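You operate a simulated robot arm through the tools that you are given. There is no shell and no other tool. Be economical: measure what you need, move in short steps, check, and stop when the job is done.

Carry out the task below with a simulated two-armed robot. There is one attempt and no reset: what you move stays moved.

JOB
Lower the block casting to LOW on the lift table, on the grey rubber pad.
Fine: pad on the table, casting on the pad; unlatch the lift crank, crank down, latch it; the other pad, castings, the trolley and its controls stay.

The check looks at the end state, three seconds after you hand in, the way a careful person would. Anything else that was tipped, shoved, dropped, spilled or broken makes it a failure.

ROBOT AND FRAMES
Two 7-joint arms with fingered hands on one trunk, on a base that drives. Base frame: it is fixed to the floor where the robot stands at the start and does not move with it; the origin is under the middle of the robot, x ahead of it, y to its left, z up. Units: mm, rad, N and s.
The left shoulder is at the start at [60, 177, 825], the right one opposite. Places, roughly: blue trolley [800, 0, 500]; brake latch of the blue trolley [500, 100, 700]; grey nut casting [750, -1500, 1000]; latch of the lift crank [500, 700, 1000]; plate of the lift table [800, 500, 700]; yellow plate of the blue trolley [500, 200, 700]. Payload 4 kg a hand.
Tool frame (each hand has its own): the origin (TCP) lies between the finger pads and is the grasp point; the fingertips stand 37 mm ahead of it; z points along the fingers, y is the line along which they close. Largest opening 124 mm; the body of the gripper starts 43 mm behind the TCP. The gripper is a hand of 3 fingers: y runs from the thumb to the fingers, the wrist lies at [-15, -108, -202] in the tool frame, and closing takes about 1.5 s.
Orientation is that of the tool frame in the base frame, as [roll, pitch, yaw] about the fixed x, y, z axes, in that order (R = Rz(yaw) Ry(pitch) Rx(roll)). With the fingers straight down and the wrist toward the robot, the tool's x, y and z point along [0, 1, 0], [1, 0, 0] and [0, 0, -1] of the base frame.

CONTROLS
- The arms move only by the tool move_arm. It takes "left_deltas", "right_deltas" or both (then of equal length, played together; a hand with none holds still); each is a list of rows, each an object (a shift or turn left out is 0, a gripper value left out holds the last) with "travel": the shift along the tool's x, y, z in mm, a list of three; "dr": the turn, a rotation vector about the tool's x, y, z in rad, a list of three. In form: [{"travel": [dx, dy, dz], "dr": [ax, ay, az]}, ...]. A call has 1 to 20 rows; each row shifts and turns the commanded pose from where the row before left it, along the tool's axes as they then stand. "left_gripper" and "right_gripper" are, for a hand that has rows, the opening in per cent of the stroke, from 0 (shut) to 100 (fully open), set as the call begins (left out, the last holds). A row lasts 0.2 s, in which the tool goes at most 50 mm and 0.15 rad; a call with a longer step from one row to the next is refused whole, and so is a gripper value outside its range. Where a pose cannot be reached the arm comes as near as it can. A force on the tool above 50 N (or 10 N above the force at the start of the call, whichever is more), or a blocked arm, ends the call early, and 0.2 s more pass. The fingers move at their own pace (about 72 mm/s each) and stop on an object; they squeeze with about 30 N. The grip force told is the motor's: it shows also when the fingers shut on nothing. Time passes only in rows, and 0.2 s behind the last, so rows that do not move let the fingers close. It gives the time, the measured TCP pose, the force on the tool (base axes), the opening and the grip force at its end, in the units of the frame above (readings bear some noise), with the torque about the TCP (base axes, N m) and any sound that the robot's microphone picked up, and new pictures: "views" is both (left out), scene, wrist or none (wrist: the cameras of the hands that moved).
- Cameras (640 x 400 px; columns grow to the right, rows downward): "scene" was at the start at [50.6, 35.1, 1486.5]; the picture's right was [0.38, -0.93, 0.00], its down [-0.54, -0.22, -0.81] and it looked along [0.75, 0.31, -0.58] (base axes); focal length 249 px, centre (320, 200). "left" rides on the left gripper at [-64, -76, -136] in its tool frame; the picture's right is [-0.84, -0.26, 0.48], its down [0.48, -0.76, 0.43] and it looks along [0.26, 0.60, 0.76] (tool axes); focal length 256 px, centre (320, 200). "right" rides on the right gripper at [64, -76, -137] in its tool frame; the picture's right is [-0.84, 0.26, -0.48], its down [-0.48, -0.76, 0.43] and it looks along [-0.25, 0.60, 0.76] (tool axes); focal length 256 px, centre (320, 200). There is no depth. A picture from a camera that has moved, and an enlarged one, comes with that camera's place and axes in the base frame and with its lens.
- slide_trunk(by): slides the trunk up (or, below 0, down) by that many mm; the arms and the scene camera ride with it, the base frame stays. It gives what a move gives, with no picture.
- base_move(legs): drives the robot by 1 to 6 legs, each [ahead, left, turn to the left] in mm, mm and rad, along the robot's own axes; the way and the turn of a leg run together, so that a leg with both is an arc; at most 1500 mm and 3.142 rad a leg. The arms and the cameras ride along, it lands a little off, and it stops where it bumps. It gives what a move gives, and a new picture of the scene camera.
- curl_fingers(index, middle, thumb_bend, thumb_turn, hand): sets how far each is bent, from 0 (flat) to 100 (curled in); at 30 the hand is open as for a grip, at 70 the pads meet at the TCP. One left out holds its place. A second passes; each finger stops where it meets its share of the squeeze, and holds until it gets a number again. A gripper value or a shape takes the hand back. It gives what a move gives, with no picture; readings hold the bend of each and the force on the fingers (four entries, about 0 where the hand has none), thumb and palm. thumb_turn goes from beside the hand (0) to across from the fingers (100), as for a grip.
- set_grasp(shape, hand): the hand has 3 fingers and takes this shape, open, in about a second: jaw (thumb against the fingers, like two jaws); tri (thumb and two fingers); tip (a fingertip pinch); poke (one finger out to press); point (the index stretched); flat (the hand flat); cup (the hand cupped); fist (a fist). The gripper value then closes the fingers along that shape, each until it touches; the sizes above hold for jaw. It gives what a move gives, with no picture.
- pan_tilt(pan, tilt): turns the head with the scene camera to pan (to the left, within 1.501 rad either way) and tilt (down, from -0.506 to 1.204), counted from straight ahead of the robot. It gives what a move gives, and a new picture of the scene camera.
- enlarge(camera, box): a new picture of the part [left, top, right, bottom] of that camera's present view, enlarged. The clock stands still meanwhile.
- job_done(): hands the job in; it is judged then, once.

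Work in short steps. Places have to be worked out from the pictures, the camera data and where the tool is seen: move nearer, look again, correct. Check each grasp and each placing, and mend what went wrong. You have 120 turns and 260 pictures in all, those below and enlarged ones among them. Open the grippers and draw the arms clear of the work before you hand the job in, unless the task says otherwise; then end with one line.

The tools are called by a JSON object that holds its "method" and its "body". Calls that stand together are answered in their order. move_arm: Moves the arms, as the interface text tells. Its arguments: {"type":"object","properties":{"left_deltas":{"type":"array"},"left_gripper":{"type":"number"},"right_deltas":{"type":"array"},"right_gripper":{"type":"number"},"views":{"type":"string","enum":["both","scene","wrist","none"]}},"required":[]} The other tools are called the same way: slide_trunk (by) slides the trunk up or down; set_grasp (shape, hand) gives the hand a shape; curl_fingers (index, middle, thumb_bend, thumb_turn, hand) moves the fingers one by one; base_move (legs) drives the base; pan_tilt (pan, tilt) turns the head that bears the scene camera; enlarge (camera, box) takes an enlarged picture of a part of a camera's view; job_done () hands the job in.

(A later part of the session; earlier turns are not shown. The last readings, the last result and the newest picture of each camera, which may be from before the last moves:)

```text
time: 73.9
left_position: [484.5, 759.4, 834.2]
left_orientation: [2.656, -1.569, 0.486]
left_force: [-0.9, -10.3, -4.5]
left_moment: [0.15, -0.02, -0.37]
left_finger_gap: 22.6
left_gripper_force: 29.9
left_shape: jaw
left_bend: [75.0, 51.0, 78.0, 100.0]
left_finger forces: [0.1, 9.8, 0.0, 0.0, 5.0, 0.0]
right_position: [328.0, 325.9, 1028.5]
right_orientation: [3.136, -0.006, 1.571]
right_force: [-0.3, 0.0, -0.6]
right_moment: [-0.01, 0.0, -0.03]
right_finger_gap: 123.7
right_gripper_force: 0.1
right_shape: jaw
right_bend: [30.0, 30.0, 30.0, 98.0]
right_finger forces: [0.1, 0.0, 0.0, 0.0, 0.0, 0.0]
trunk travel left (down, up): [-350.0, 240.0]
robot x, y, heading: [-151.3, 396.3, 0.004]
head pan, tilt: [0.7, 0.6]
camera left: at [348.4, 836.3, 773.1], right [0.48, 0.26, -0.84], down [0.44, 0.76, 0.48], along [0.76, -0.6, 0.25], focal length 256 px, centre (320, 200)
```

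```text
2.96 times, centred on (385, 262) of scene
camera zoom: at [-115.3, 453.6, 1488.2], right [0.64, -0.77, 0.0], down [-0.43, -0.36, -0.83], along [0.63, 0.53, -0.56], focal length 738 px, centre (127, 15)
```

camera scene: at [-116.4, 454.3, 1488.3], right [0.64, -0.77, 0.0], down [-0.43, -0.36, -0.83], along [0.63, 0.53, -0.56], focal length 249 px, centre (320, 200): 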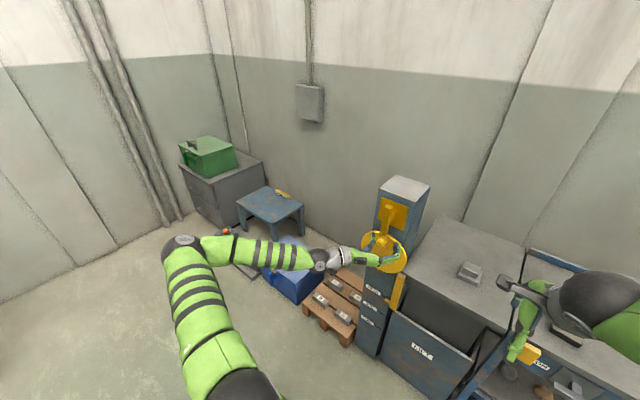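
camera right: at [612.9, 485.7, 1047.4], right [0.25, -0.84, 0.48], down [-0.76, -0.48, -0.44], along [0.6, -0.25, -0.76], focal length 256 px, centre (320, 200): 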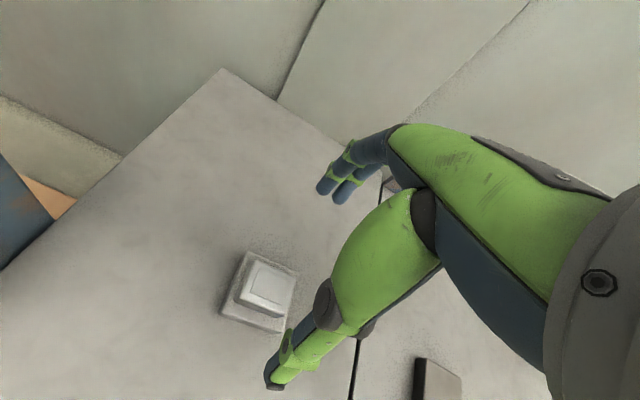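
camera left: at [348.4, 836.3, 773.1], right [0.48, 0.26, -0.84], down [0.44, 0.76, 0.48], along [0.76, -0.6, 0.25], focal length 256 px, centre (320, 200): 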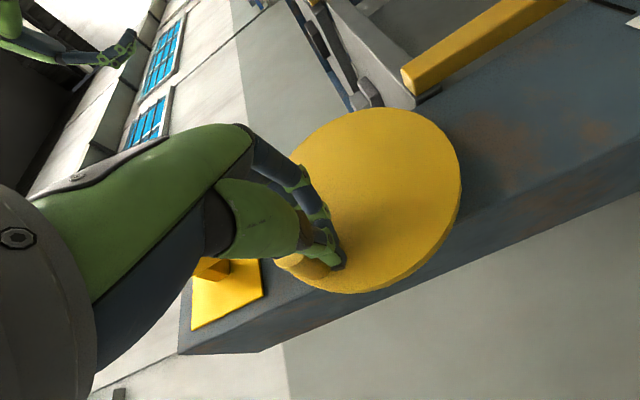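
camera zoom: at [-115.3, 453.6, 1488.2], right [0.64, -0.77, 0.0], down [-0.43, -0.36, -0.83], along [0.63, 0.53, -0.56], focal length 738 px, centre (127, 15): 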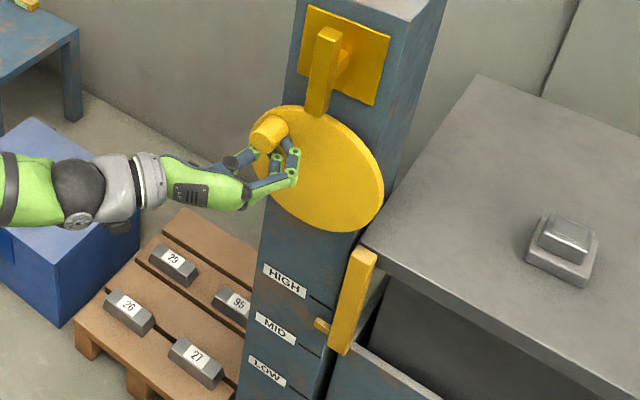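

Counter-clockwise lowers the table: the pin has dropped from HIGH and the knob is near 47° (y 751, z 853), but the grip slipped off. I'll instead push the knob with the closed hand along the circle: back off, go behind the knob (at 719,869), and re-insert.

{"method": "move_arm", "body": {"left_deltas": [{}, {}, {"travel": [0, 0, -30]}, {"travel": [0, 0, -40]}, {}, {"travel": [18, 20, 0]}, {"travel": [17, 20, 0]}, {"travel": [2, 4, 0]}, {}, {}], "left_gripper": 0, "views": "wrist"}}

{"method": "enlarge", "body": {"camera": "scene", "box": [345, 195, 425, 330]}}

```text
time: 76.1
left_position: [414.3, 715.5, 875.8]
left_orientation: [0.823, -1.57, 2.32]
left_force: [0.3, -0.4, 0.1]
left_moment: [0.0, -0.03, -0.01]
left_finger_gap: 18.4
left_gripper_force: 29.9
left_shape: jaw
left_bend: [75.0, 59.0, 78.0, 100.0]
left_finger forces: [0.0, 0.0, 0.0, 0.0, 0.1, 0.0]
right_position: [328.2, 326.6, 1028.8]
right_orientation: [3.137, -0.005, 1.57]
right_force: [1.0, 0.2, 0.0]
right_moment: [0.03, 0.01, 0.01]
right_finger_gap: 123.8
right_gripper_force: 0.0
right_shape: jaw
right_bend: [30.0, 30.0, 30.0, 98.0]
right_finger forces: [0.0, 0.0, 0.0, 0.0, 0.0, 0.0]
trunk travel left (down, up): [-350.0, 240.0]
robot x, y, heading: [-150.5, 395.0, -0.004]
head pan, tilt: [0.7, 0.6]
camera left: at [278.2, 792.1, 812.0], right [0.48, 0.26, -0.84], down [0.44, 0.76, 0.48], along [0.76, -0.6, 0.26], focal length 256 px, centre (320, 200)
```

left: 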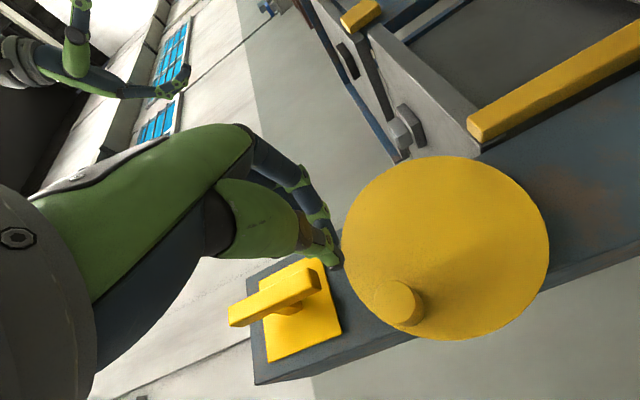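

```text
2.96 times, centred on (385, 262) of scene
camera zoom: at [-115.6, 454.4, 1488.3], right [0.64, -0.77, 0.0], down [-0.43, -0.36, -0.82], along [0.63, 0.53, -0.57], focal length 738 px, centre (127, 15)
```

zoom: 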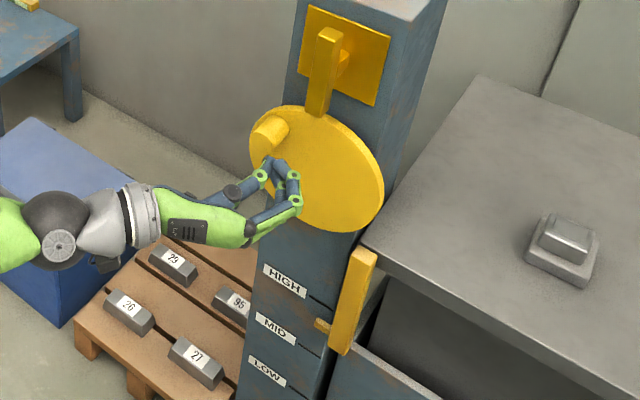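

The knob is at about (749,852). I insert behind it at (716,876) to x≈490.

{"method": "move_arm", "body": {"left_deltas": [{"travel": [0, 0, 25]}, {"travel": [0, 0, 25]}, {"travel": [0, 0, 15]}, {"travel": [0, 0, 8]}, {}], "views": "wrist"}}

{"method": "enlarge", "body": {"camera": "scene", "box": [345, 195, 425, 285]}}

```text
time: 77.3
left_position: [487.9, 716.1, 874.5]
left_orientation: [-0.064, -1.57, -3.077]
left_force: [-0.5, 0.0, 0.0]
left_moment: [-0.01, 0.0, 0.01]
left_finger_gap: 18.4
left_gripper_force: 29.5
left_shape: jaw
left_bend: [75.0, 59.0, 78.0, 100.0]
left_finger forces: [0.0, 0.0, 0.0, 0.0, 0.1, 0.1]
right_position: [326.9, 326.9, 1028.0]
right_orientation: [3.137, -0.006, 1.569]
right_force: [0.4, -0.4, -0.4]
right_moment: [0.02, 0.01, 0.02]
right_finger_gap: 123.5
right_gripper_force: 0.0
right_shape: jaw
right_bend: [30.0, 30.0, 30.0, 98.0]
right_finger forces: [0.1, 0.0, 0.0, 0.0, 0.1, 0.0]
trunk travel left (down, up): [-350.0, 240.0]
robot x, y, heading: [-148.7, 399.6, -0.004]
head pan, tilt: [0.7, 0.6]
camera left: at [351.5, 792.4, 811.0], right [0.48, 0.26, -0.84], down [0.43, 0.76, 0.48], along [0.76, -0.6, 0.26], focal length 256 px, centre (320, 200)
```

left: 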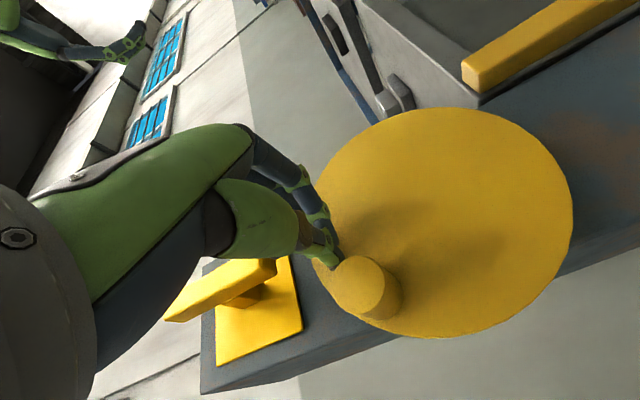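

```text
4.44 times, centred on (385, 240) of scene
camera zoom: at [-115.5, 454.3, 1488.3], right [0.64, -0.77, 0.0], down [-0.43, -0.36, -0.82], along [0.63, 0.53, -0.57], focal length 1107 px, centre (31, 22)
```

zoom: 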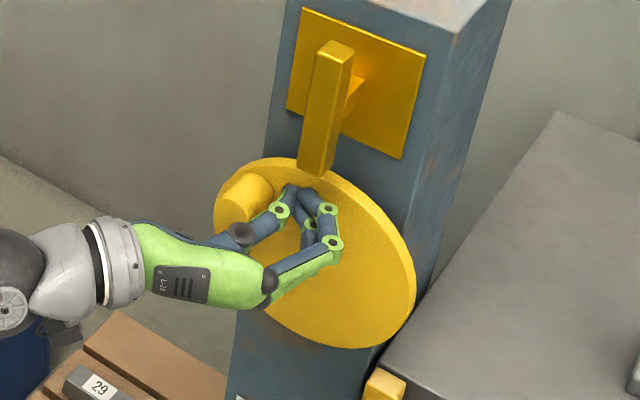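

The closed hand sits right behind the knob. I push it along the circle.

{"method": "move_arm", "body": {"left_deltas": [{"travel": [-5.7, -5, 0]}, {"travel": [-4.4, -9.6, 0]}, {"travel": [-5.7, -8.8, 0]}, {"travel": [-6.9, -7.8, 0]}, {"travel": [-8.1, -6.7, 0]}, {"travel": [-8.9, -5.5, 0]}, {"travel": [-9.7, -4, 0]}, {"travel": [-10.2, -2.6, 0]}, {}], "views": "wrist"}}

{"method": "enlarge", "body": {"camera": "scene", "box": [345, 195, 425, 330]}}

```text
time: 79.3
left_position: [486.7, 766.2, 813.3]
left_orientation: [2.966, -1.569, 0.177]
left_force: [0.0, -0.2, 1.9]
left_moment: [-0.02, -0.02, -0.01]
left_finger_gap: 17.5
left_gripper_force: 30.0
left_shape: jaw
left_bend: [75.0, 59.0, 77.0, 100.0]
left_finger forces: [0.1, 0.1, 0.0, 0.0, 1.3, 0.1]
right_position: [327.5, 328.4, 1028.1]
right_orientation: [3.137, -0.005, 1.57]
right_force: [-0.6, 0.0, -0.1]
right_moment: [0.03, 0.0, 0.02]
right_finger_gap: 123.8
right_gripper_force: 0.0
right_shape: jaw
right_bend: [30.0, 30.0, 30.0, 98.0]
right_finger forces: [0.1, 0.0, 0.1, 0.0, 0.0, 0.0]
trunk travel left (down, up): [-350.0, 240.0]
robot x, y, heading: [-152.6, 395.4, -0.0]
head pan, tilt: [0.7, 0.6]
camera left: at [351.2, 843.3, 750.5], right [0.48, 0.26, -0.84], down [0.43, 0.76, 0.48], along [0.76, -0.6, 0.25], focal length 256 px, centre (320, 200)
```

left: 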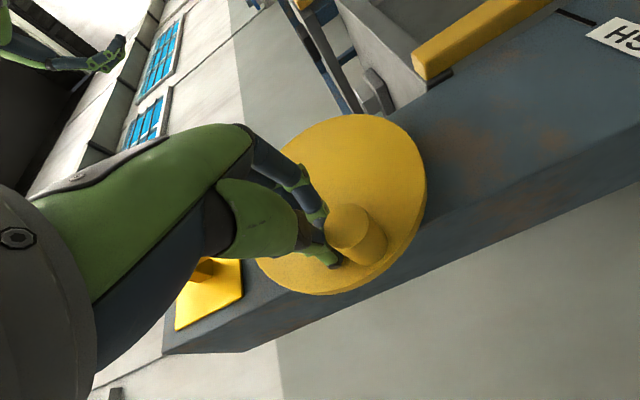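

```text
2.96 times, centred on (385, 262) of scene
camera zoom: at [-115.6, 454.2, 1488.2], right [0.64, -0.77, 0.0], down [-0.43, -0.36, -0.83], along [0.63, 0.53, -0.56], focal length 738 px, centre (127, 15)
```

zoom: 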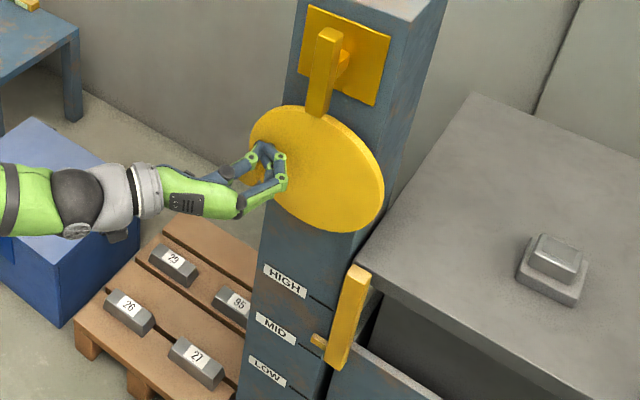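

Low forces and the table is descending. I continue the push to the bottom of the circle.

{"method": "move_arm", "body": {"left_deltas": [{"travel": [-10.4, -1, 0]}, {"travel": [-10.5, 0.6, 0]}, {"travel": [-10.3, 2.1, 0]}, {"travel": [-9.8, 3.6, 0]}, {"travel": [-9.2, 5.1, 0]}, {"travel": [-8.3, 6.4, 0]}, {"travel": [-7.3, 7.6, 0]}, {"travel": [-6.1, 8.5, 0]}, {"travel": [-4.7, 9.4, 0]}, {}], "views": "wrist"}}

{"method": "enlarge", "body": {"camera": "scene", "box": [345, 195, 425, 330]}}

```text
time: 81.1
left_position: [488.3, 733.3, 760.7]
left_orientation: [0.343, -1.539, 2.793]
left_force: [-9.2, -5.8, 24.1]
left_moment: [-0.77, -0.33, -0.31]
left_finger_gap: 18.1
left_gripper_force: 30.3
left_shape: jaw
left_bend: [75.0, 59.0, 77.0, 100.0]
left_finger forces: [31.2, 0.0, 0.1, 0.1, 0.0, 0.1]
right_position: [324.6, 325.9, 1029.1]
right_orientation: [3.134, -0.006, 1.572]
right_force: [0.4, -0.2, 0.0]
right_moment: [0.0, 0.01, 0.01]
right_finger_gap: 123.6
right_gripper_force: 0.1
right_shape: jaw
right_bend: [30.0, 30.0, 30.0, 98.0]
right_finger forces: [0.0, 0.1, 0.0, 0.0, 0.0, 0.0]
trunk travel left (down, up): [-350.0, 240.0]
robot x, y, heading: [-154.7, 392.9, -0.001]
head pan, tilt: [0.7, 0.6]
stopped in row 8 (left hand): the force on the tool passed its limit (the readings are from after the stop); the commanded pose is now the measured one
camera left: at [354.9, 811.0, 692.1], right [0.51, 0.24, -0.83], down [0.42, 0.76, 0.49], along [0.75, -0.6, 0.28], focal length 256 px, centre (320, 200)
```

left: 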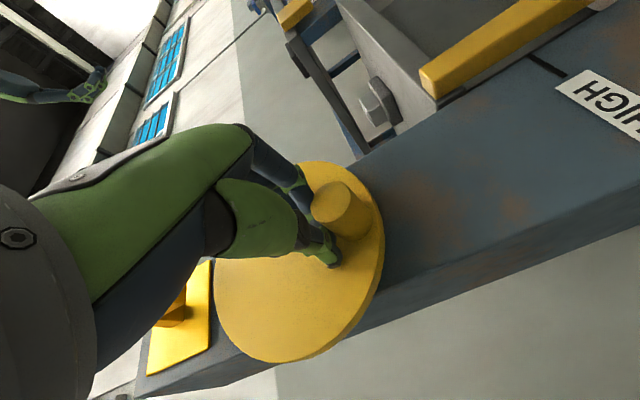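

```text
2.96 times, centred on (385, 262) of scene
camera zoom: at [-118.5, 453.3, 1488.1], right [0.64, -0.76, 0.0], down [-0.43, -0.36, -0.83], along [0.63, 0.53, -0.56], focal length 738 px, centre (127, 15)
```

zoom: 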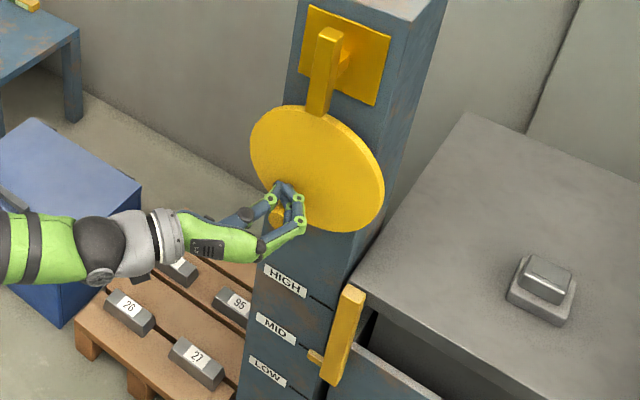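

The knob is now at the bottom (701,734), so downward pushing jammed. I move the hand round to the knob's left and push right.

{"method": "move_arm", "body": {"left_deltas": [{"travel": [4, -8, 0]}, {"travel": [0, -8, 0]}, {"travel": [-9, -2, 0]}, {"travel": [-9, 0, 0]}, {"travel": [-8, 0, 0]}, {}], "views": "wrist"}}

{"method": "enlarge", "body": {"camera": "scene", "box": [345, 255, 415, 330]}}

```text
time: 82.0
left_position: [489.2, 746.6, 762.4]
left_orientation: [0.393, -1.519, 2.732]
left_force: [-14.4, -12.1, 24.1]
left_moment: [-0.92, -0.27, -0.39]
left_finger_gap: 16.6
left_gripper_force: 29.8
left_shape: jaw
left_bend: [54.0, 59.0, 77.0, 100.0]
left_finger forces: [32.1, 0.0, 0.0, 0.1, 13.4, 0.1]
right_position: [325.9, 326.5, 1029.0]
right_orientation: [3.134, -0.008, 1.571]
right_force: [-0.8, 0.1, 0.3]
right_moment: [-0.04, -0.03, -0.02]
right_finger_gap: 123.6
right_gripper_force: 0.0
right_shape: jaw
right_bend: [30.0, 30.0, 30.0, 98.0]
right_finger forces: [0.1, 0.0, 0.0, 0.0, 0.1, 0.0]
trunk travel left (down, up): [-350.0, 240.0]
robot x, y, heading: [-151.3, 394.1, -0.0]
head pan, tilt: [0.7, 0.6]
stopped in row 4 (left hand): the force on the tool passed its limit (the readings are from after the stop); the commanded pose is now the measured one
camera left: at [357.4, 823.7, 690.4], right [0.53, 0.23, -0.82], down [0.42, 0.76, 0.49], along [0.74, -0.6, 0.3], focal length 256 px, centre (320, 200)
```

left: 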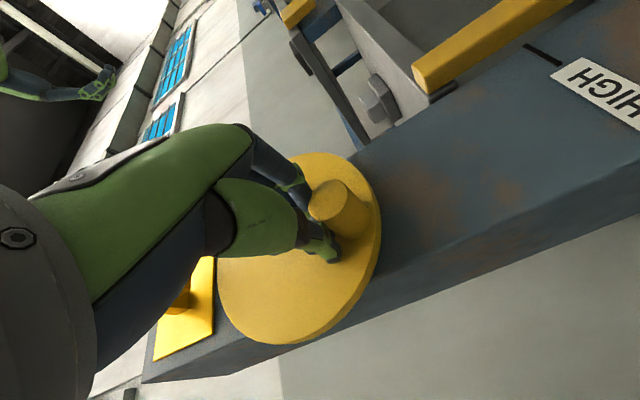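

```text
5.33 times, centred on (380, 292) of scene
camera zoom: at [-119.0, 452.7, 1488.2], right [0.64, -0.77, 0.0], down [-0.43, -0.36, -0.83], along [0.63, 0.53, -0.56], focal length 1328 px, centre (0, -293)
```

zoom: 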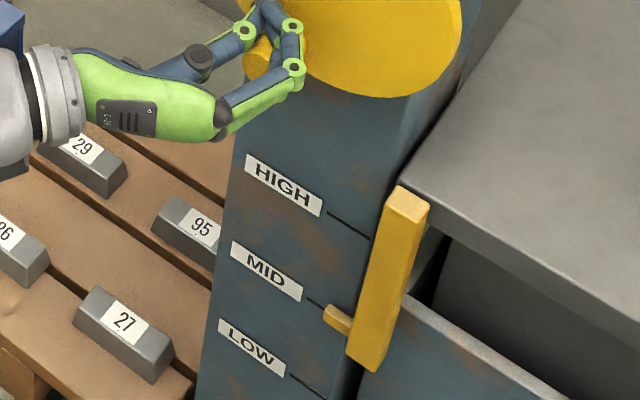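

The pin is at MID after half a turn, so LOW should be about one full turn. I back out, re-level the hand by 0.05 rad, and re-insert at the knob's left (748,742).

{"method": "move_arm", "body": {"left_deltas": [{"travel": [4, 0, -20]}, {"travel": [0, 0, -40]}, {"dr": [0, -0.048, 0]}, {"travel": [-12, -2, 0]}, {"travel": [-12, 0, 0]}, {}, {}], "left_gripper": 0, "views": "none"}}

{"method": "move_arm", "body": {"left_deltas": [{"travel": [0, 0, 25]}, {"travel": [0, 0, 20]}, {"travel": [0, 0, 15]}, {}], "views": "wrist"}}

{"method": "enlarge", "body": {"camera": "scene", "box": [345, 195, 425, 285]}}

```text
time: 83.5
left_position: [430.3, 753.4, 732.6]
left_orientation: [2.188, -1.55, 0.944]
left_force: [-0.6, -0.2, -0.2]
left_moment: [0.0, 0.03, -0.03]
left_finger_gap: 17.2
left_gripper_force: 29.9
left_shape: jaw
left_bend: [74.0, 59.0, 78.0, 100.0]
left_finger forces: [0.0, 0.1, 0.1, 0.1, 0.0, 0.1]
right_position: [327.3, 328.4, 1029.0]
right_orientation: [3.135, -0.005, 1.571]
right_force: [-0.3, 0.3, 0.4]
right_moment: [-0.03, 0.0, 0.0]
right_finger_gap: 123.5
right_gripper_force: 0.1
right_shape: jaw
right_bend: [30.0, 30.0, 30.0, 98.0]
right_finger forces: [0.0, 0.0, 0.0, 0.0, 0.0, 0.0]
trunk travel left (down, up): [-350.0, 240.0]
robot x, y, heading: [-152.6, 392.6, 0.003]
head pan, tilt: [0.7, 0.6]
```

```text
time: 84.2
left_position: [462.9, 749.3, 730.5]
left_orientation: [2.359, -1.547, 0.768]
left_force: [-32.3, -2.6, 4.5]
left_moment: [0.04, -0.51, -0.61]
left_finger_gap: 19.3
left_gripper_force: 30.1
left_shape: jaw
left_bend: [75.0, 78.0, 77.0, 100.0]
left_finger forces: [0.0, 30.1, 0.0, 0.1, 0.0, 0.1]
right_position: [324.2, 329.1, 1029.0]
right_orientation: [3.135, -0.006, 1.576]
right_force: [0.0, 0.5, 0.2]
right_moment: [-0.02, -0.04, 0.02]
right_finger_gap: 123.6
right_gripper_force: 0.1
right_shape: jaw
right_bend: [30.0, 30.0, 30.0, 98.0]
right_finger forces: [0.0, 0.0, 0.0, 0.0, 0.0, 0.1]
trunk travel left (down, up): [-350.0, 240.0]
robot x, y, heading: [-153.2, 395.3, 0.006]
head pan, tilt: [0.7, 0.6]
stopped in row 3 (left hand): the force on the tool passed its limit (the readings are from after the stop); the commanded pose is now the measured one
camera left: at [326.5, 826.5, 667.5], right [0.47, 0.23, -0.85], down [0.45, 0.76, 0.46], along [0.76, -0.6, 0.25], focal length 256 px, centre (320, 200)
```

left: 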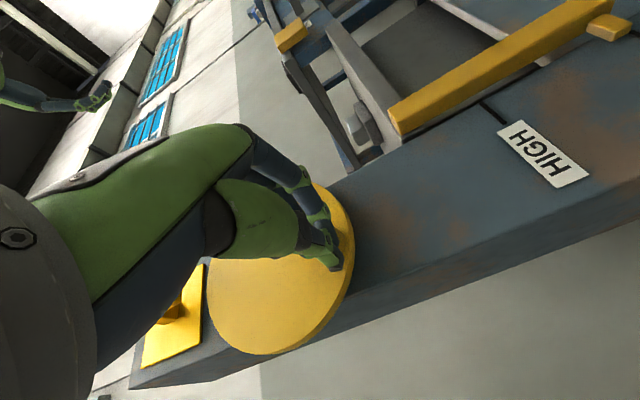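

```text
4.44 times, centred on (385, 240) of scene
camera zoom: at [-119.4, 453.8, 1488.5], right [0.65, -0.76, 0.0], down [-0.43, -0.36, -0.83], along [0.63, 0.53, -0.56], focal length 1107 px, centre (31, 22)
```

zoom: 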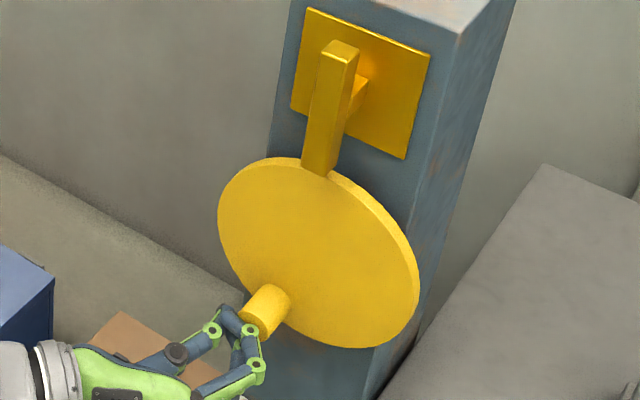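

The knob is actually at (722,738); the finger hit its face. I back off, shift to (762,752), and re-insert.

{"method": "move_arm", "body": {"left_deltas": [{"travel": [0, 0, -20]}, {"travel": [11, -7, 0]}, {"travel": [11, -7, 0]}, {}, {}, {"travel": [0, 0, 20]}, {"travel": [0, 0, 15]}, {"travel": [0, 0, 10]}, {}], "left_gripper": 0, "views": "wrist"}}

{"method": "enlarge", "body": {"camera": "scene", "box": [345, 195, 425, 285]}}

```text
time: 85.8
left_position: [467.8, 762.9, 749.8]
left_orientation: [2.415, -1.538, 0.71]
left_force: [-22.8, 1.4, 3.6]
left_moment: [-0.2, 0.08, -0.67]
left_finger_gap: 18.4
left_gripper_force: 29.9
left_shape: jaw
left_bend: [75.0, 59.0, 77.0, 100.0]
left_finger forces: [17.0, 2.4, 0.1, 0.0, 0.0, 0.0]
right_position: [324.6, 329.7, 1027.0]
right_orientation: [3.134, -0.005, 1.575]
right_force: [-0.3, -0.4, -0.6]
right_moment: [0.05, 0.01, 0.0]
right_finger_gap: 123.5
right_gripper_force: 0.0
right_shape: jaw
right_bend: [30.0, 30.0, 30.0, 98.0]
right_finger forces: [0.1, 0.0, 0.1, 0.1, 0.0, 0.1]
trunk travel left (down, up): [-350.0, 240.0]
robot x, y, heading: [-152.1, 394.1, 0.006]
head pan, tilt: [0.7, 0.6]
stopped in row 7 (left hand): the force on the tool passed its limit (the readings are from after the stop); the commanded pose is now the measured one
camera left: at [332.7, 840.5, 687.9], right [0.47, 0.23, -0.85], down [0.46, 0.76, 0.46], along [0.76, -0.6, 0.25], focal length 256 px, centre (320, 200)
```

left: 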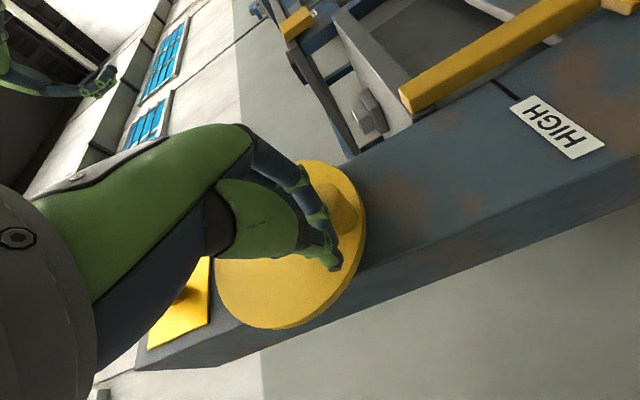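

```text
4.44 times, centred on (385, 240) of scene
camera zoom: at [-118.8, 454.2, 1488.4], right [0.65, -0.76, 0.0], down [-0.43, -0.37, -0.83], along [0.63, 0.53, -0.56], focal length 1107 px, centre (31, 22)
```

zoom: 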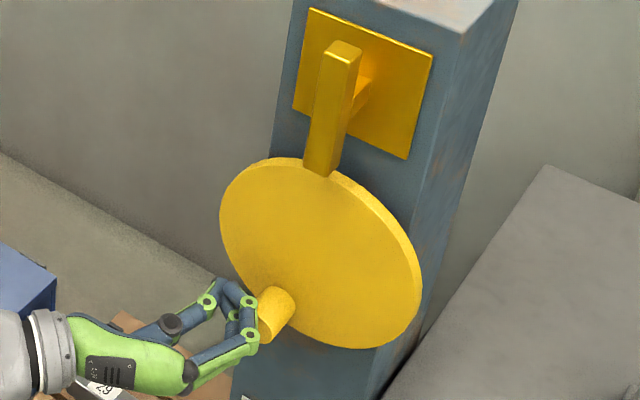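

Still catching the knob's edge; I shift another 16 mm left and re-insert.

{"method": "move_arm", "body": {"left_deltas": [{"travel": [0, 0, -12]}, {"travel": [3, -16, 0]}, {}, {"travel": [0, 0, 12]}, {"travel": [0, 0, 10]}, {"travel": [0, 0, 10]}, {}], "left_gripper": 0, "views": "wrist"}}

{"method": "enlarge", "body": {"camera": "scene", "box": [345, 195, 425, 285]}}

```text
time: 87.3
left_position: [491.4, 778.6, 752.7]
left_orientation: [2.456, -1.542, 0.672]
left_force: [-1.3, 1.1, 0.3]
left_moment: [0.01, 0.03, -0.03]
left_finger_gap: 17.8
left_gripper_force: 30.0
left_shape: jaw
left_bend: [75.0, 59.0, 77.0, 100.0]
left_finger forces: [1.2, 0.1, 0.0, 0.0, 0.0, 0.1]
right_position: [326.8, 328.8, 1028.6]
right_orientation: [3.136, -0.006, 1.576]
right_force: [0.4, 0.2, -0.2]
right_moment: [0.01, 0.01, 0.01]
right_finger_gap: 123.7
right_gripper_force: 0.0
right_shape: jaw
right_bend: [30.0, 30.0, 30.0, 98.0]
right_finger forces: [0.0, 0.1, 0.0, 0.1, 0.1, 0.0]
trunk travel left (down, up): [-350.0, 240.0]
robot x, y, heading: [-150.4, 392.3, -0.002]
head pan, tilt: [0.7, 0.6]
camera left: at [355.4, 856.6, 690.4], right [0.47, 0.23, -0.85], down [0.46, 0.76, 0.46], along [0.76, -0.6, 0.25], focal length 256 px, centre (320, 200)
```

left: 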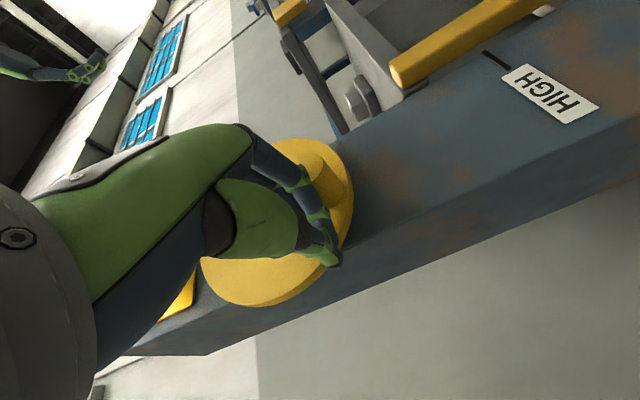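

```text
4.44 times, centred on (385, 240) of scene
camera zoom: at [-117.1, 454.3, 1488.3], right [0.65, -0.76, 0.0], down [-0.43, -0.37, -0.82], along [0.63, 0.53, -0.57], focal length 1107 px, centre (31, 22)
```

zoom: 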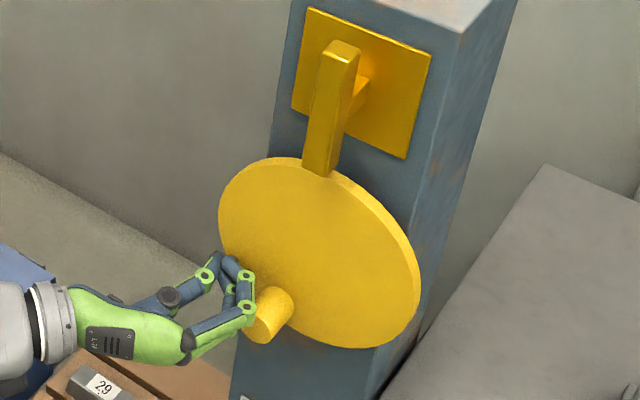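

Now the hand is left of the knob. I push right along the lower part of the circle.

{"method": "move_arm", "body": {"left_deltas": [{"travel": [-8.3, 16, 0]}, {"travel": [-4.6, 13.3, 0]}, {"travel": [-3.6, 12.1, 0]}, {"travel": [-2.5, 11.6, 0]}, {"travel": [-1.6, 11.1, 0]}, {"travel": [-1.8, 10.8, 0]}, {"travel": [0, 11, 0]}, {"travel": [2.4, 10.6, 0]}, {}], "views": "wrist"}}

{"method": "enlarge", "body": {"camera": "scene", "box": [345, 195, 425, 330]}}

```text
time: 88.6
left_position: [488.6, 716.4, 735.9]
left_orientation: [2.001, -1.547, 1.127]
left_force: [-12.3, -0.8, 0.3]
left_moment: [-0.03, 0.01, -0.04]
left_finger_gap: 17.8
left_gripper_force: 29.6
left_shape: jaw
left_bend: [75.0, 59.0, 77.0, 98.0]
left_finger forces: [0.0, 1.1, 0.1, 0.0, 0.0, 0.0]
right_position: [327.0, 331.7, 1027.2]
right_orientation: [3.137, -0.006, 1.576]
right_force: [0.3, -0.3, 0.4]
right_moment: [0.01, 0.04, 0.0]
right_finger_gap: 123.8
right_gripper_force: 0.1
right_shape: jaw
right_bend: [30.0, 30.0, 30.0, 98.0]
right_finger forces: [0.0, 0.1, 0.0, 0.0, 0.0, 0.0]
trunk travel left (down, up): [-350.0, 240.0]
robot x, y, heading: [-153.7, 397.9, 0.009]
head pan, tilt: [0.7, 0.6]
stopped in row 6 (left hand): the force on the tool passed its limit (the readings are from after the stop); the commanded pose is now the measured one
camera left: at [353.7, 794.1, 673.0], right [0.48, 0.23, -0.85], down [0.45, 0.76, 0.46], along [0.75, -0.6, 0.26], focal length 256 px, centre (320, 200)
```

left: 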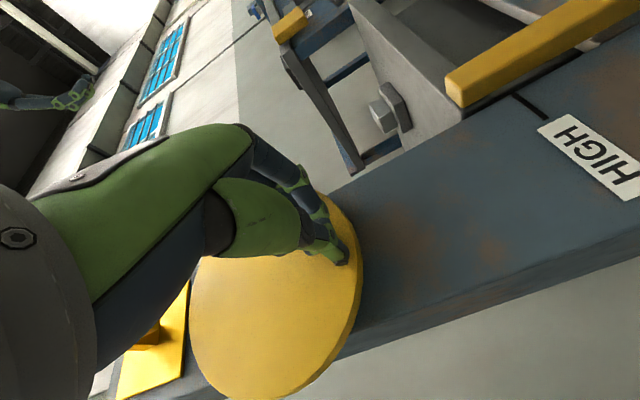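

```text
2.96 times, centred on (385, 262) of scene
camera zoom: at [-117.3, 454.7, 1487.7], right [0.65, -0.76, 0.0], down [-0.43, -0.37, -0.82], along [0.63, 0.53, -0.57], focal length 738 px, centre (127, 15)
```

zoom: 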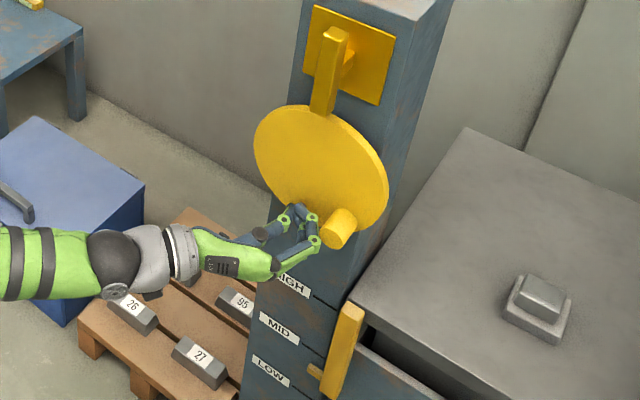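

The knob has moved on to about 241° (638,771). I ease off the wheel face by 5 mm and follow round.

{"method": "move_arm", "body": {"left_deltas": [{"travel": [0, 0, -6]}, {"travel": [-4.6, 12.8, 0]}, {"travel": [0, 10.8, 0]}, {"travel": [1.5, 10.7, 0]}, {"travel": [3, 10.4, 0]}, {"travel": [4.5, 9.7, 0]}, {"travel": [5.9, 9.1, 0]}, {}], "views": "wrist"}}

{"method": "enlarge", "body": {"camera": "scene", "box": [345, 195, 425, 330]}}

```text
time: 90.4
left_position: [483.2, 653.8, 749.0]
left_orientation: [1.91, -1.547, 1.216]
left_force: [1.0, 1.5, -1.4]
left_moment: [0.02, 0.03, 0.02]
left_finger_gap: 18.2
left_gripper_force: 29.6
left_shape: jaw
left_bend: [75.0, 60.0, 77.0, 98.0]
left_finger forces: [0.1, 1.5, 0.1, 0.0, 0.0, 0.1]
right_position: [327.1, 330.5, 1028.2]
right_orientation: [3.137, -0.005, 1.575]
right_force: [0.2, 0.6, -0.1]
right_moment: [0.01, -0.02, 0.01]
right_finger_gap: 123.7
right_gripper_force: 0.0
right_shape: jaw
right_bend: [30.0, 30.0, 30.0, 98.0]
right_finger forces: [0.0, 0.1, 0.0, 0.1, 0.0, 0.0]
trunk travel left (down, up): [-350.0, 240.0]
robot x, y, heading: [-152.2, 395.8, 0.007]
head pan, tilt: [0.7, 0.6]
camera left: at [348.4, 731.1, 685.7], right [0.48, 0.23, -0.85], down [0.45, 0.76, 0.46], along [0.75, -0.6, 0.26], focal length 256 px, centre (320, 200)
```

left: 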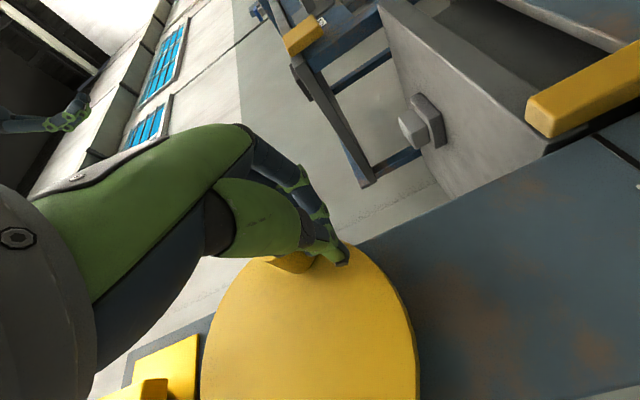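

```text
2.96 times, centred on (385, 262) of scene
camera zoom: at [-117.3, 454.8, 1488.3], right [0.65, -0.76, 0.0], down [-0.43, -0.37, -0.82], along [0.63, 0.53, -0.57], focal length 738 px, centre (127, 15)
```

zoom: 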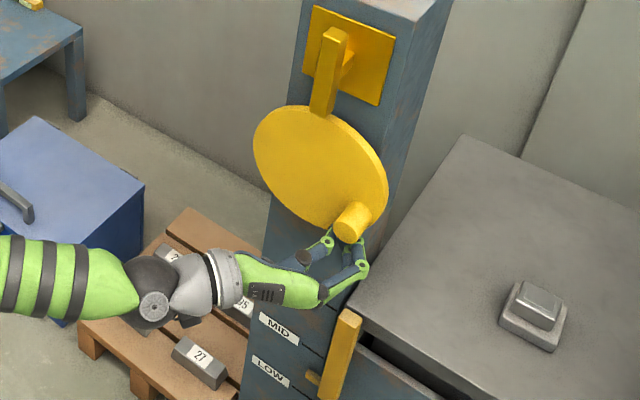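

Hand is just under the knob on the right; I push it upward along the circle.

{"method": "move_arm", "body": {"left_deltas": [{"travel": [7.4, 7.9, 0]}, {"travel": [8.2, 6.9, 0]}, {"travel": [9.3, 5.6, 0]}, {"travel": [10, 4, 0]}, {"travel": [10.5, 2.6, 0]}, {"travel": [10.7, 0.9, 0]}, {}], "views": "wrist"}}

{"method": "enlarge", "body": {"camera": "scene", "box": [345, 195, 425, 330]}}

```text
time: 92.0
left_position: [483.0, 627.4, 806.7]
left_orientation: [2.017, -1.548, 1.11]
left_force: [-0.5, -1.7, -1.5]
left_moment: [0.08, 0.04, -0.09]
left_finger_gap: 19.2
left_gripper_force: 29.9
left_shape: jaw
left_bend: [75.0, 58.0, 77.0, 98.0]
left_finger forces: [0.1, 3.0, 0.0, 0.0, 0.0, 0.0]
right_position: [325.9, 331.1, 1027.5]
right_orientation: [3.138, -0.005, 1.576]
right_force: [0.8, -0.5, 0.2]
right_moment: [0.02, 0.05, 0.03]
right_finger_gap: 123.7
right_gripper_force: 0.1
right_shape: jaw
right_bend: [30.0, 30.0, 30.0, 98.0]
right_finger forces: [0.1, 0.0, 0.1, 0.1, 0.1, 0.1]
trunk travel left (down, up): [-350.0, 240.0]
robot x, y, heading: [-157.5, 395.4, 0.009]
head pan, tilt: [0.7, 0.6]
camera left: at [348.8, 704.9, 743.3], right [0.48, 0.23, -0.85], down [0.45, 0.76, 0.46], along [0.75, -0.6, 0.26], focal length 256 px, centre (320, 200)
```

left: 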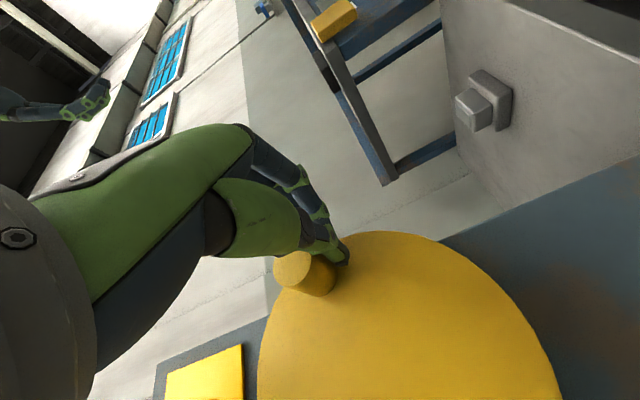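

```text
2.96 times, centred on (385, 262) of scene
camera zoom: at [-117.2, 454.5, 1488.3], right [0.65, -0.76, 0.0], down [-0.43, -0.37, -0.82], along [0.63, 0.53, -0.57], focal length 738 px, centre (127, 15)
```

zoom: 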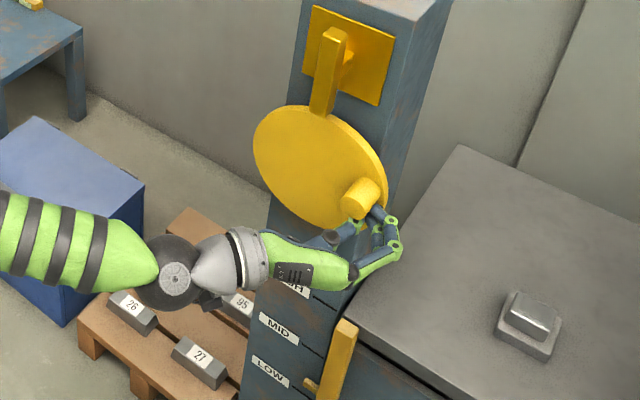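

Knob is at about 292°. I keep pushing in smaller strokes and check the pin.

{"method": "move_arm", "body": {"left_deltas": [{"travel": [9.7, 1.1, 0]}, {"travel": [10.5, -2.8, 0]}, {"travel": [9.8, -4.3, 0]}, {}], "views": "wrist"}}

{"method": "enlarge", "body": {"camera": "scene", "box": [355, 265, 405, 330]}}

{"method": "enlarge", "body": {"camera": "scene", "box": [345, 195, 425, 285]}}

```text
time: 93.0
left_position: [485.9, 635.6, 835.9]
left_orientation: [1.943, -1.548, 1.188]
left_force: [0.6, -0.4, -0.9]
left_moment: [0.02, 0.01, -0.02]
left_finger_gap: 18.1
left_gripper_force: 30.3
left_shape: jaw
left_bend: [75.0, 59.0, 77.0, 98.0]
left_finger forces: [0.1, 0.0, 0.0, 0.0, 0.3, 0.0]
right_position: [325.7, 329.3, 1028.6]
right_orientation: [3.137, -0.004, 1.577]
right_force: [0.1, -0.5, -0.4]
right_moment: [-0.01, 0.0, 0.02]
right_finger_gap: 123.8
right_gripper_force: 0.0
right_shape: jaw
right_bend: [30.0, 30.0, 30.0, 98.0]
right_finger forces: [0.0, 0.0, 0.0, 0.1, 0.0, 0.0]
trunk travel left (down, up): [-350.0, 240.0]
robot x, y, heading: [-152.7, 393.9, 0.002]
head pan, tilt: [0.7, 0.6]
camera left: at [350.1, 711.3, 772.9], right [0.48, 0.23, -0.85], down [0.45, 0.76, 0.46], along [0.76, -0.6, 0.26], focal length 256 px, centre (320, 200)
```

left: 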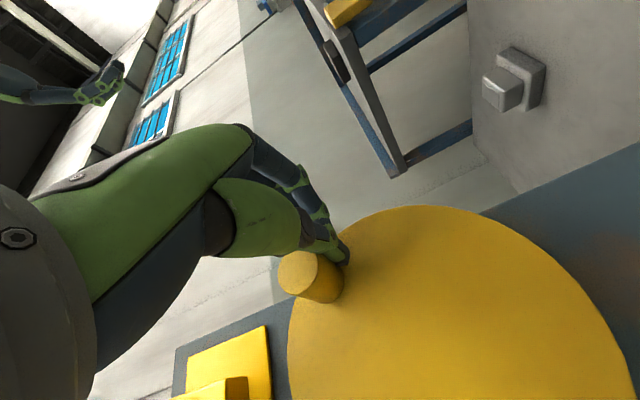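

```text
6.15 times, centred on (380, 298) of scene
camera zoom: at [-117.4, 454.7, 1488.4], right [0.65, -0.76, 0.0], down [-0.43, -0.37, -0.83], along [0.63, 0.53, -0.56], focal length 1533 px, centre (-49, -400)
```

zoom: 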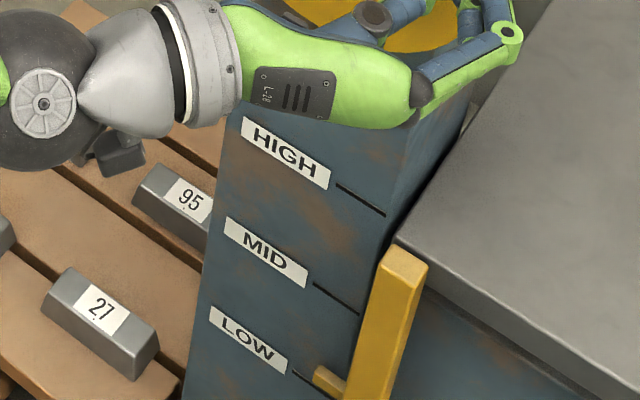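

```text
4.44 times, centred on (385, 240) of scene
camera zoom: at [-117.4, 454.7, 1488.4], right [0.65, -0.76, 0.0], down [-0.43, -0.37, -0.83], along [0.63, 0.53, -0.56], focal length 1107 px, centre (31, 22)
```

zoom: 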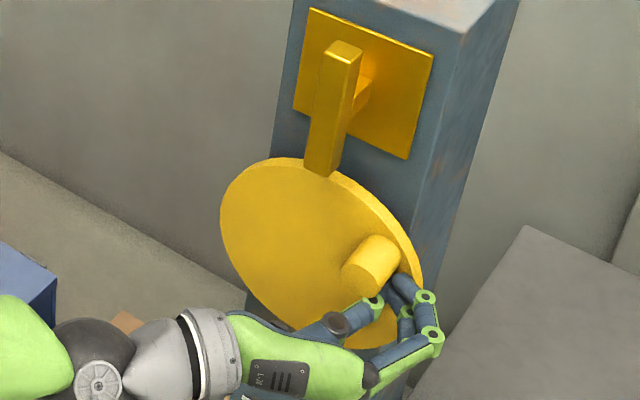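

The pin is just above the LOW mark (about 48° of wheel left; LOW should coincide with the knob back at top). I push on a bit more.

{"method": "move_arm", "body": {"left_deltas": [{"travel": [10, -3.9, 0]}, {"travel": [8, -6.7, 0]}, {"travel": [6, -7, 0]}, {}], "views": "none"}}

{"method": "enlarge", "body": {"camera": "scene", "box": [355, 265, 405, 330]}}

{"method": "enlarge", "body": {"camera": "scene", "box": [345, 195, 425, 285]}}

```text
time: 94.0
left_position: [484.8, 652.5, 861.1]
left_orientation: [2.003, -1.546, 1.127]
left_force: [1.1, -1.5, -1.4]
left_moment: [0.0, 0.09, -0.02]
left_finger_gap: 18.6
left_gripper_force: 29.8
left_shape: jaw
left_bend: [75.0, 59.0, 78.0, 98.0]
left_finger forces: [0.0, 0.1, 0.0, 0.0, 0.1, 0.0]
right_position: [327.0, 330.1, 1027.5]
right_orientation: [3.137, -0.005, 1.575]
right_force: [0.6, 1.3, -0.8]
right_moment: [0.02, -0.02, -0.02]
right_finger_gap: 123.6
right_gripper_force: 0.0
right_shape: jaw
right_bend: [30.0, 30.0, 30.0, 98.0]
right_finger forces: [0.0, 0.0, 0.0, 0.0, 0.0, 0.1]
trunk travel left (down, up): [-350.0, 240.0]
robot x, y, heading: [-155.6, 396.2, 0.006]
head pan, tilt: [0.7, 0.6]
```

```text
6.15 times, centred on (380, 298) of scene
camera zoom: at [-117.3, 454.6, 1488.3], right [0.65, -0.76, 0.0], down [-0.43, -0.37, -0.82], along [0.63, 0.53, -0.57], focal length 1533 px, centre (-49, -400)
```

zoom: 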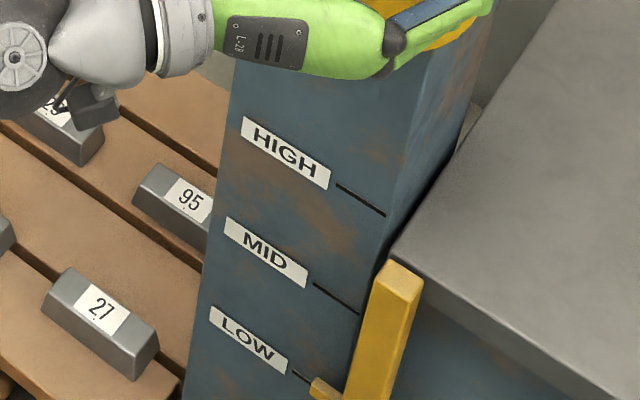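

```text
4.44 times, centred on (385, 240) of scene
camera zoom: at [-117.3, 454.6, 1488.3], right [0.65, -0.76, 0.0], down [-0.43, -0.37, -0.82], along [0.63, 0.53, -0.57], focal length 1107 px, centre (31, 22)
```

zoom: 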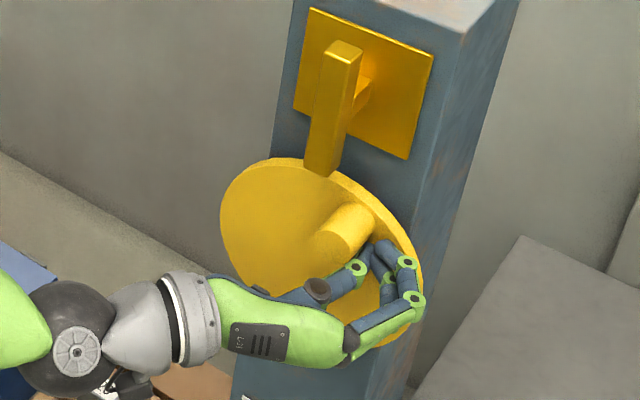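

About 27° left. Push a little further.

{"method": "move_arm", "body": {"left_deltas": [{"travel": [3.5, -7, 0]}, {"travel": [3, -7, 0]}, {"travel": [1.5, -6, 0]}, {}], "views": "none"}}

{"method": "enlarge", "body": {"camera": "scene", "box": [355, 285, 405, 350]}}

{"method": "enlarge", "body": {"camera": "scene", "box": [345, 195, 425, 285]}}

```text
time: 95.0
left_position: [484.9, 673.0, 867.6]
left_orientation: [2.069, -1.549, 1.061]
left_force: [-0.2, -5.0, -0.6]
left_moment: [0.01, 0.02, -0.1]
left_finger_gap: 17.8
left_gripper_force: 29.9
left_shape: jaw
left_bend: [75.0, 59.0, 78.0, 99.0]
left_finger forces: [0.0, 0.0, 0.0, 0.0, 0.0, 0.0]
right_position: [326.8, 330.0, 1027.6]
right_orientation: [3.137, -0.004, 1.576]
right_force: [0.7, -0.2, -0.6]
right_moment: [0.02, -0.03, -0.03]
right_finger_gap: 123.7
right_gripper_force: 0.0
right_shape: jaw
right_bend: [30.0, 30.0, 30.0, 98.0]
right_finger forces: [0.0, 0.0, 0.1, 0.1, 0.1, 0.0]
trunk travel left (down, up): [-350.0, 240.0]
robot x, y, heading: [-152.4, 395.8, 0.004]
head pan, tilt: [0.7, 0.6]
```

```text
6.15 times, centred on (380, 318) of scene
camera zoom: at [-117.5, 454.3, 1488.3], right [0.65, -0.76, 0.0], down [-0.43, -0.37, -0.83], along [0.63, 0.53, -0.56], focal length 1533 px, centre (-49, -523)
```

zoom: 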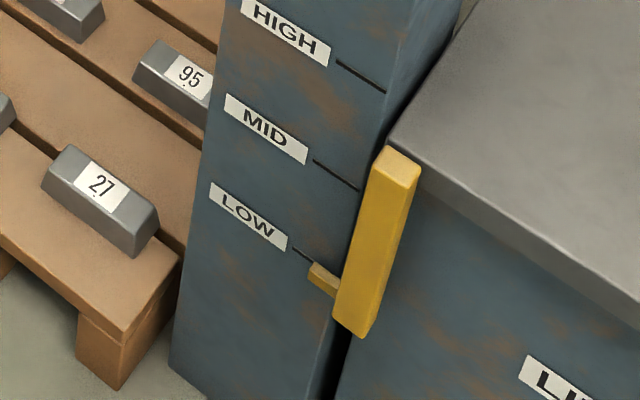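

```text
4.44 times, centred on (385, 240) of scene
camera zoom: at [-117.5, 454.3, 1488.3], right [0.65, -0.76, 0.0], down [-0.43, -0.37, -0.83], along [0.63, 0.53, -0.56], focal length 1107 px, centre (31, 22)
```

zoom: 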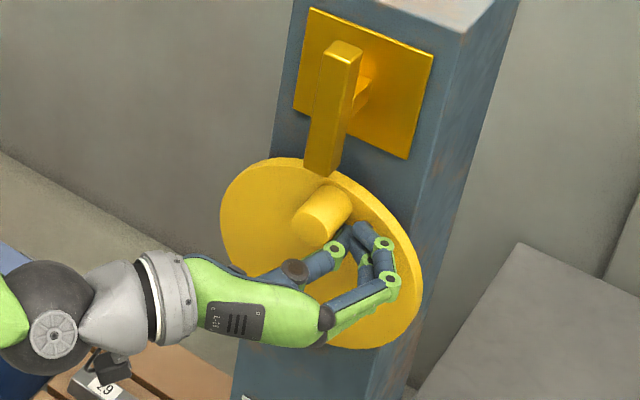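

Pin is within a few mm of LOW; ~12 mm of knob travel left. Push gently.

{"method": "move_arm", "body": {"left_deltas": [{"travel": [1, -6, 0]}, {"travel": [0, -6, 0]}, {}], "views": "wrist"}}

{"method": "enlarge", "body": {"camera": "scene", "box": [355, 285, 405, 350]}}

{"method": "enlarge", "body": {"camera": "scene", "box": [345, 195, 425, 285]}}

```text
time: 95.8
left_position: [484.6, 684.1, 867.8]
left_orientation: [2.069, -1.547, 1.057]
left_force: [-1.2, -9.0, -5.5]
left_moment: [-0.06, 0.13, -0.2]
left_finger_gap: 17.2
left_gripper_force: 30.3
left_shape: jaw
left_bend: [56.0, 59.0, 78.0, 98.0]
left_finger forces: [0.0, 0.0, 0.0, 0.0, 3.5, 0.0]
right_position: [326.4, 329.1, 1027.6]
right_orientation: [3.137, -0.005, 1.576]
right_force: [-0.3, -0.4, 0.2]
right_moment: [0.01, 0.01, -0.01]
right_finger_gap: 123.9
right_gripper_force: 0.0
right_shape: jaw
right_bend: [30.0, 30.0, 30.0, 98.0]
right_finger forces: [0.1, 0.1, 0.0, 0.0, 0.1, 0.0]
trunk travel left (down, up): [-350.0, 240.0]
robot x, y, heading: [-152.2, 397.3, 0.005]
head pan, tilt: [0.7, 0.6]
camera left: at [349.3, 761.5, 803.9], right [0.48, 0.23, -0.85], down [0.45, 0.76, 0.46], along [0.76, -0.6, 0.26], focal length 256 px, centre (320, 200)
```

left: 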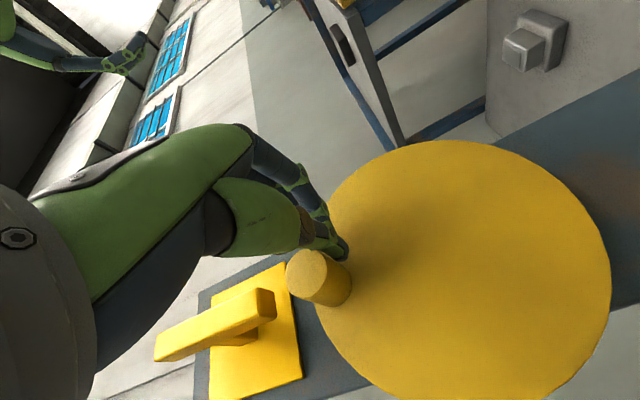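

```text
6.15 times, centred on (380, 318) of scene
camera zoom: at [-117.0, 454.2, 1488.2], right [0.65, -0.76, 0.0], down [-0.43, -0.37, -0.83], along [0.63, 0.53, -0.56], focal length 1533 px, centre (-49, -523)
```

zoom: 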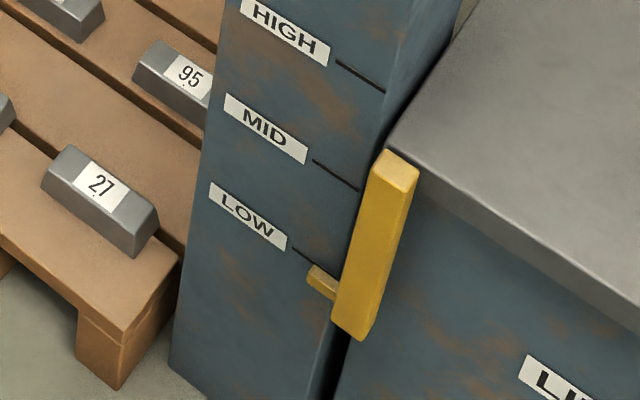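

```text
4.44 times, centred on (385, 240) of scene
camera zoom: at [-117.0, 454.2, 1488.2], right [0.65, -0.76, 0.0], down [-0.43, -0.37, -0.83], along [0.63, 0.53, -0.56], focal length 1107 px, centre (31, 22)
```

zoom: 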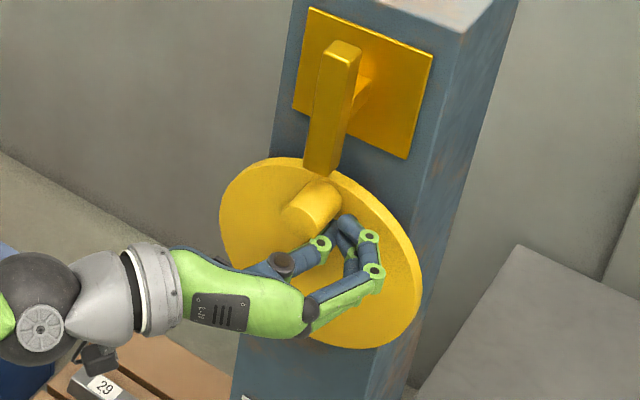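

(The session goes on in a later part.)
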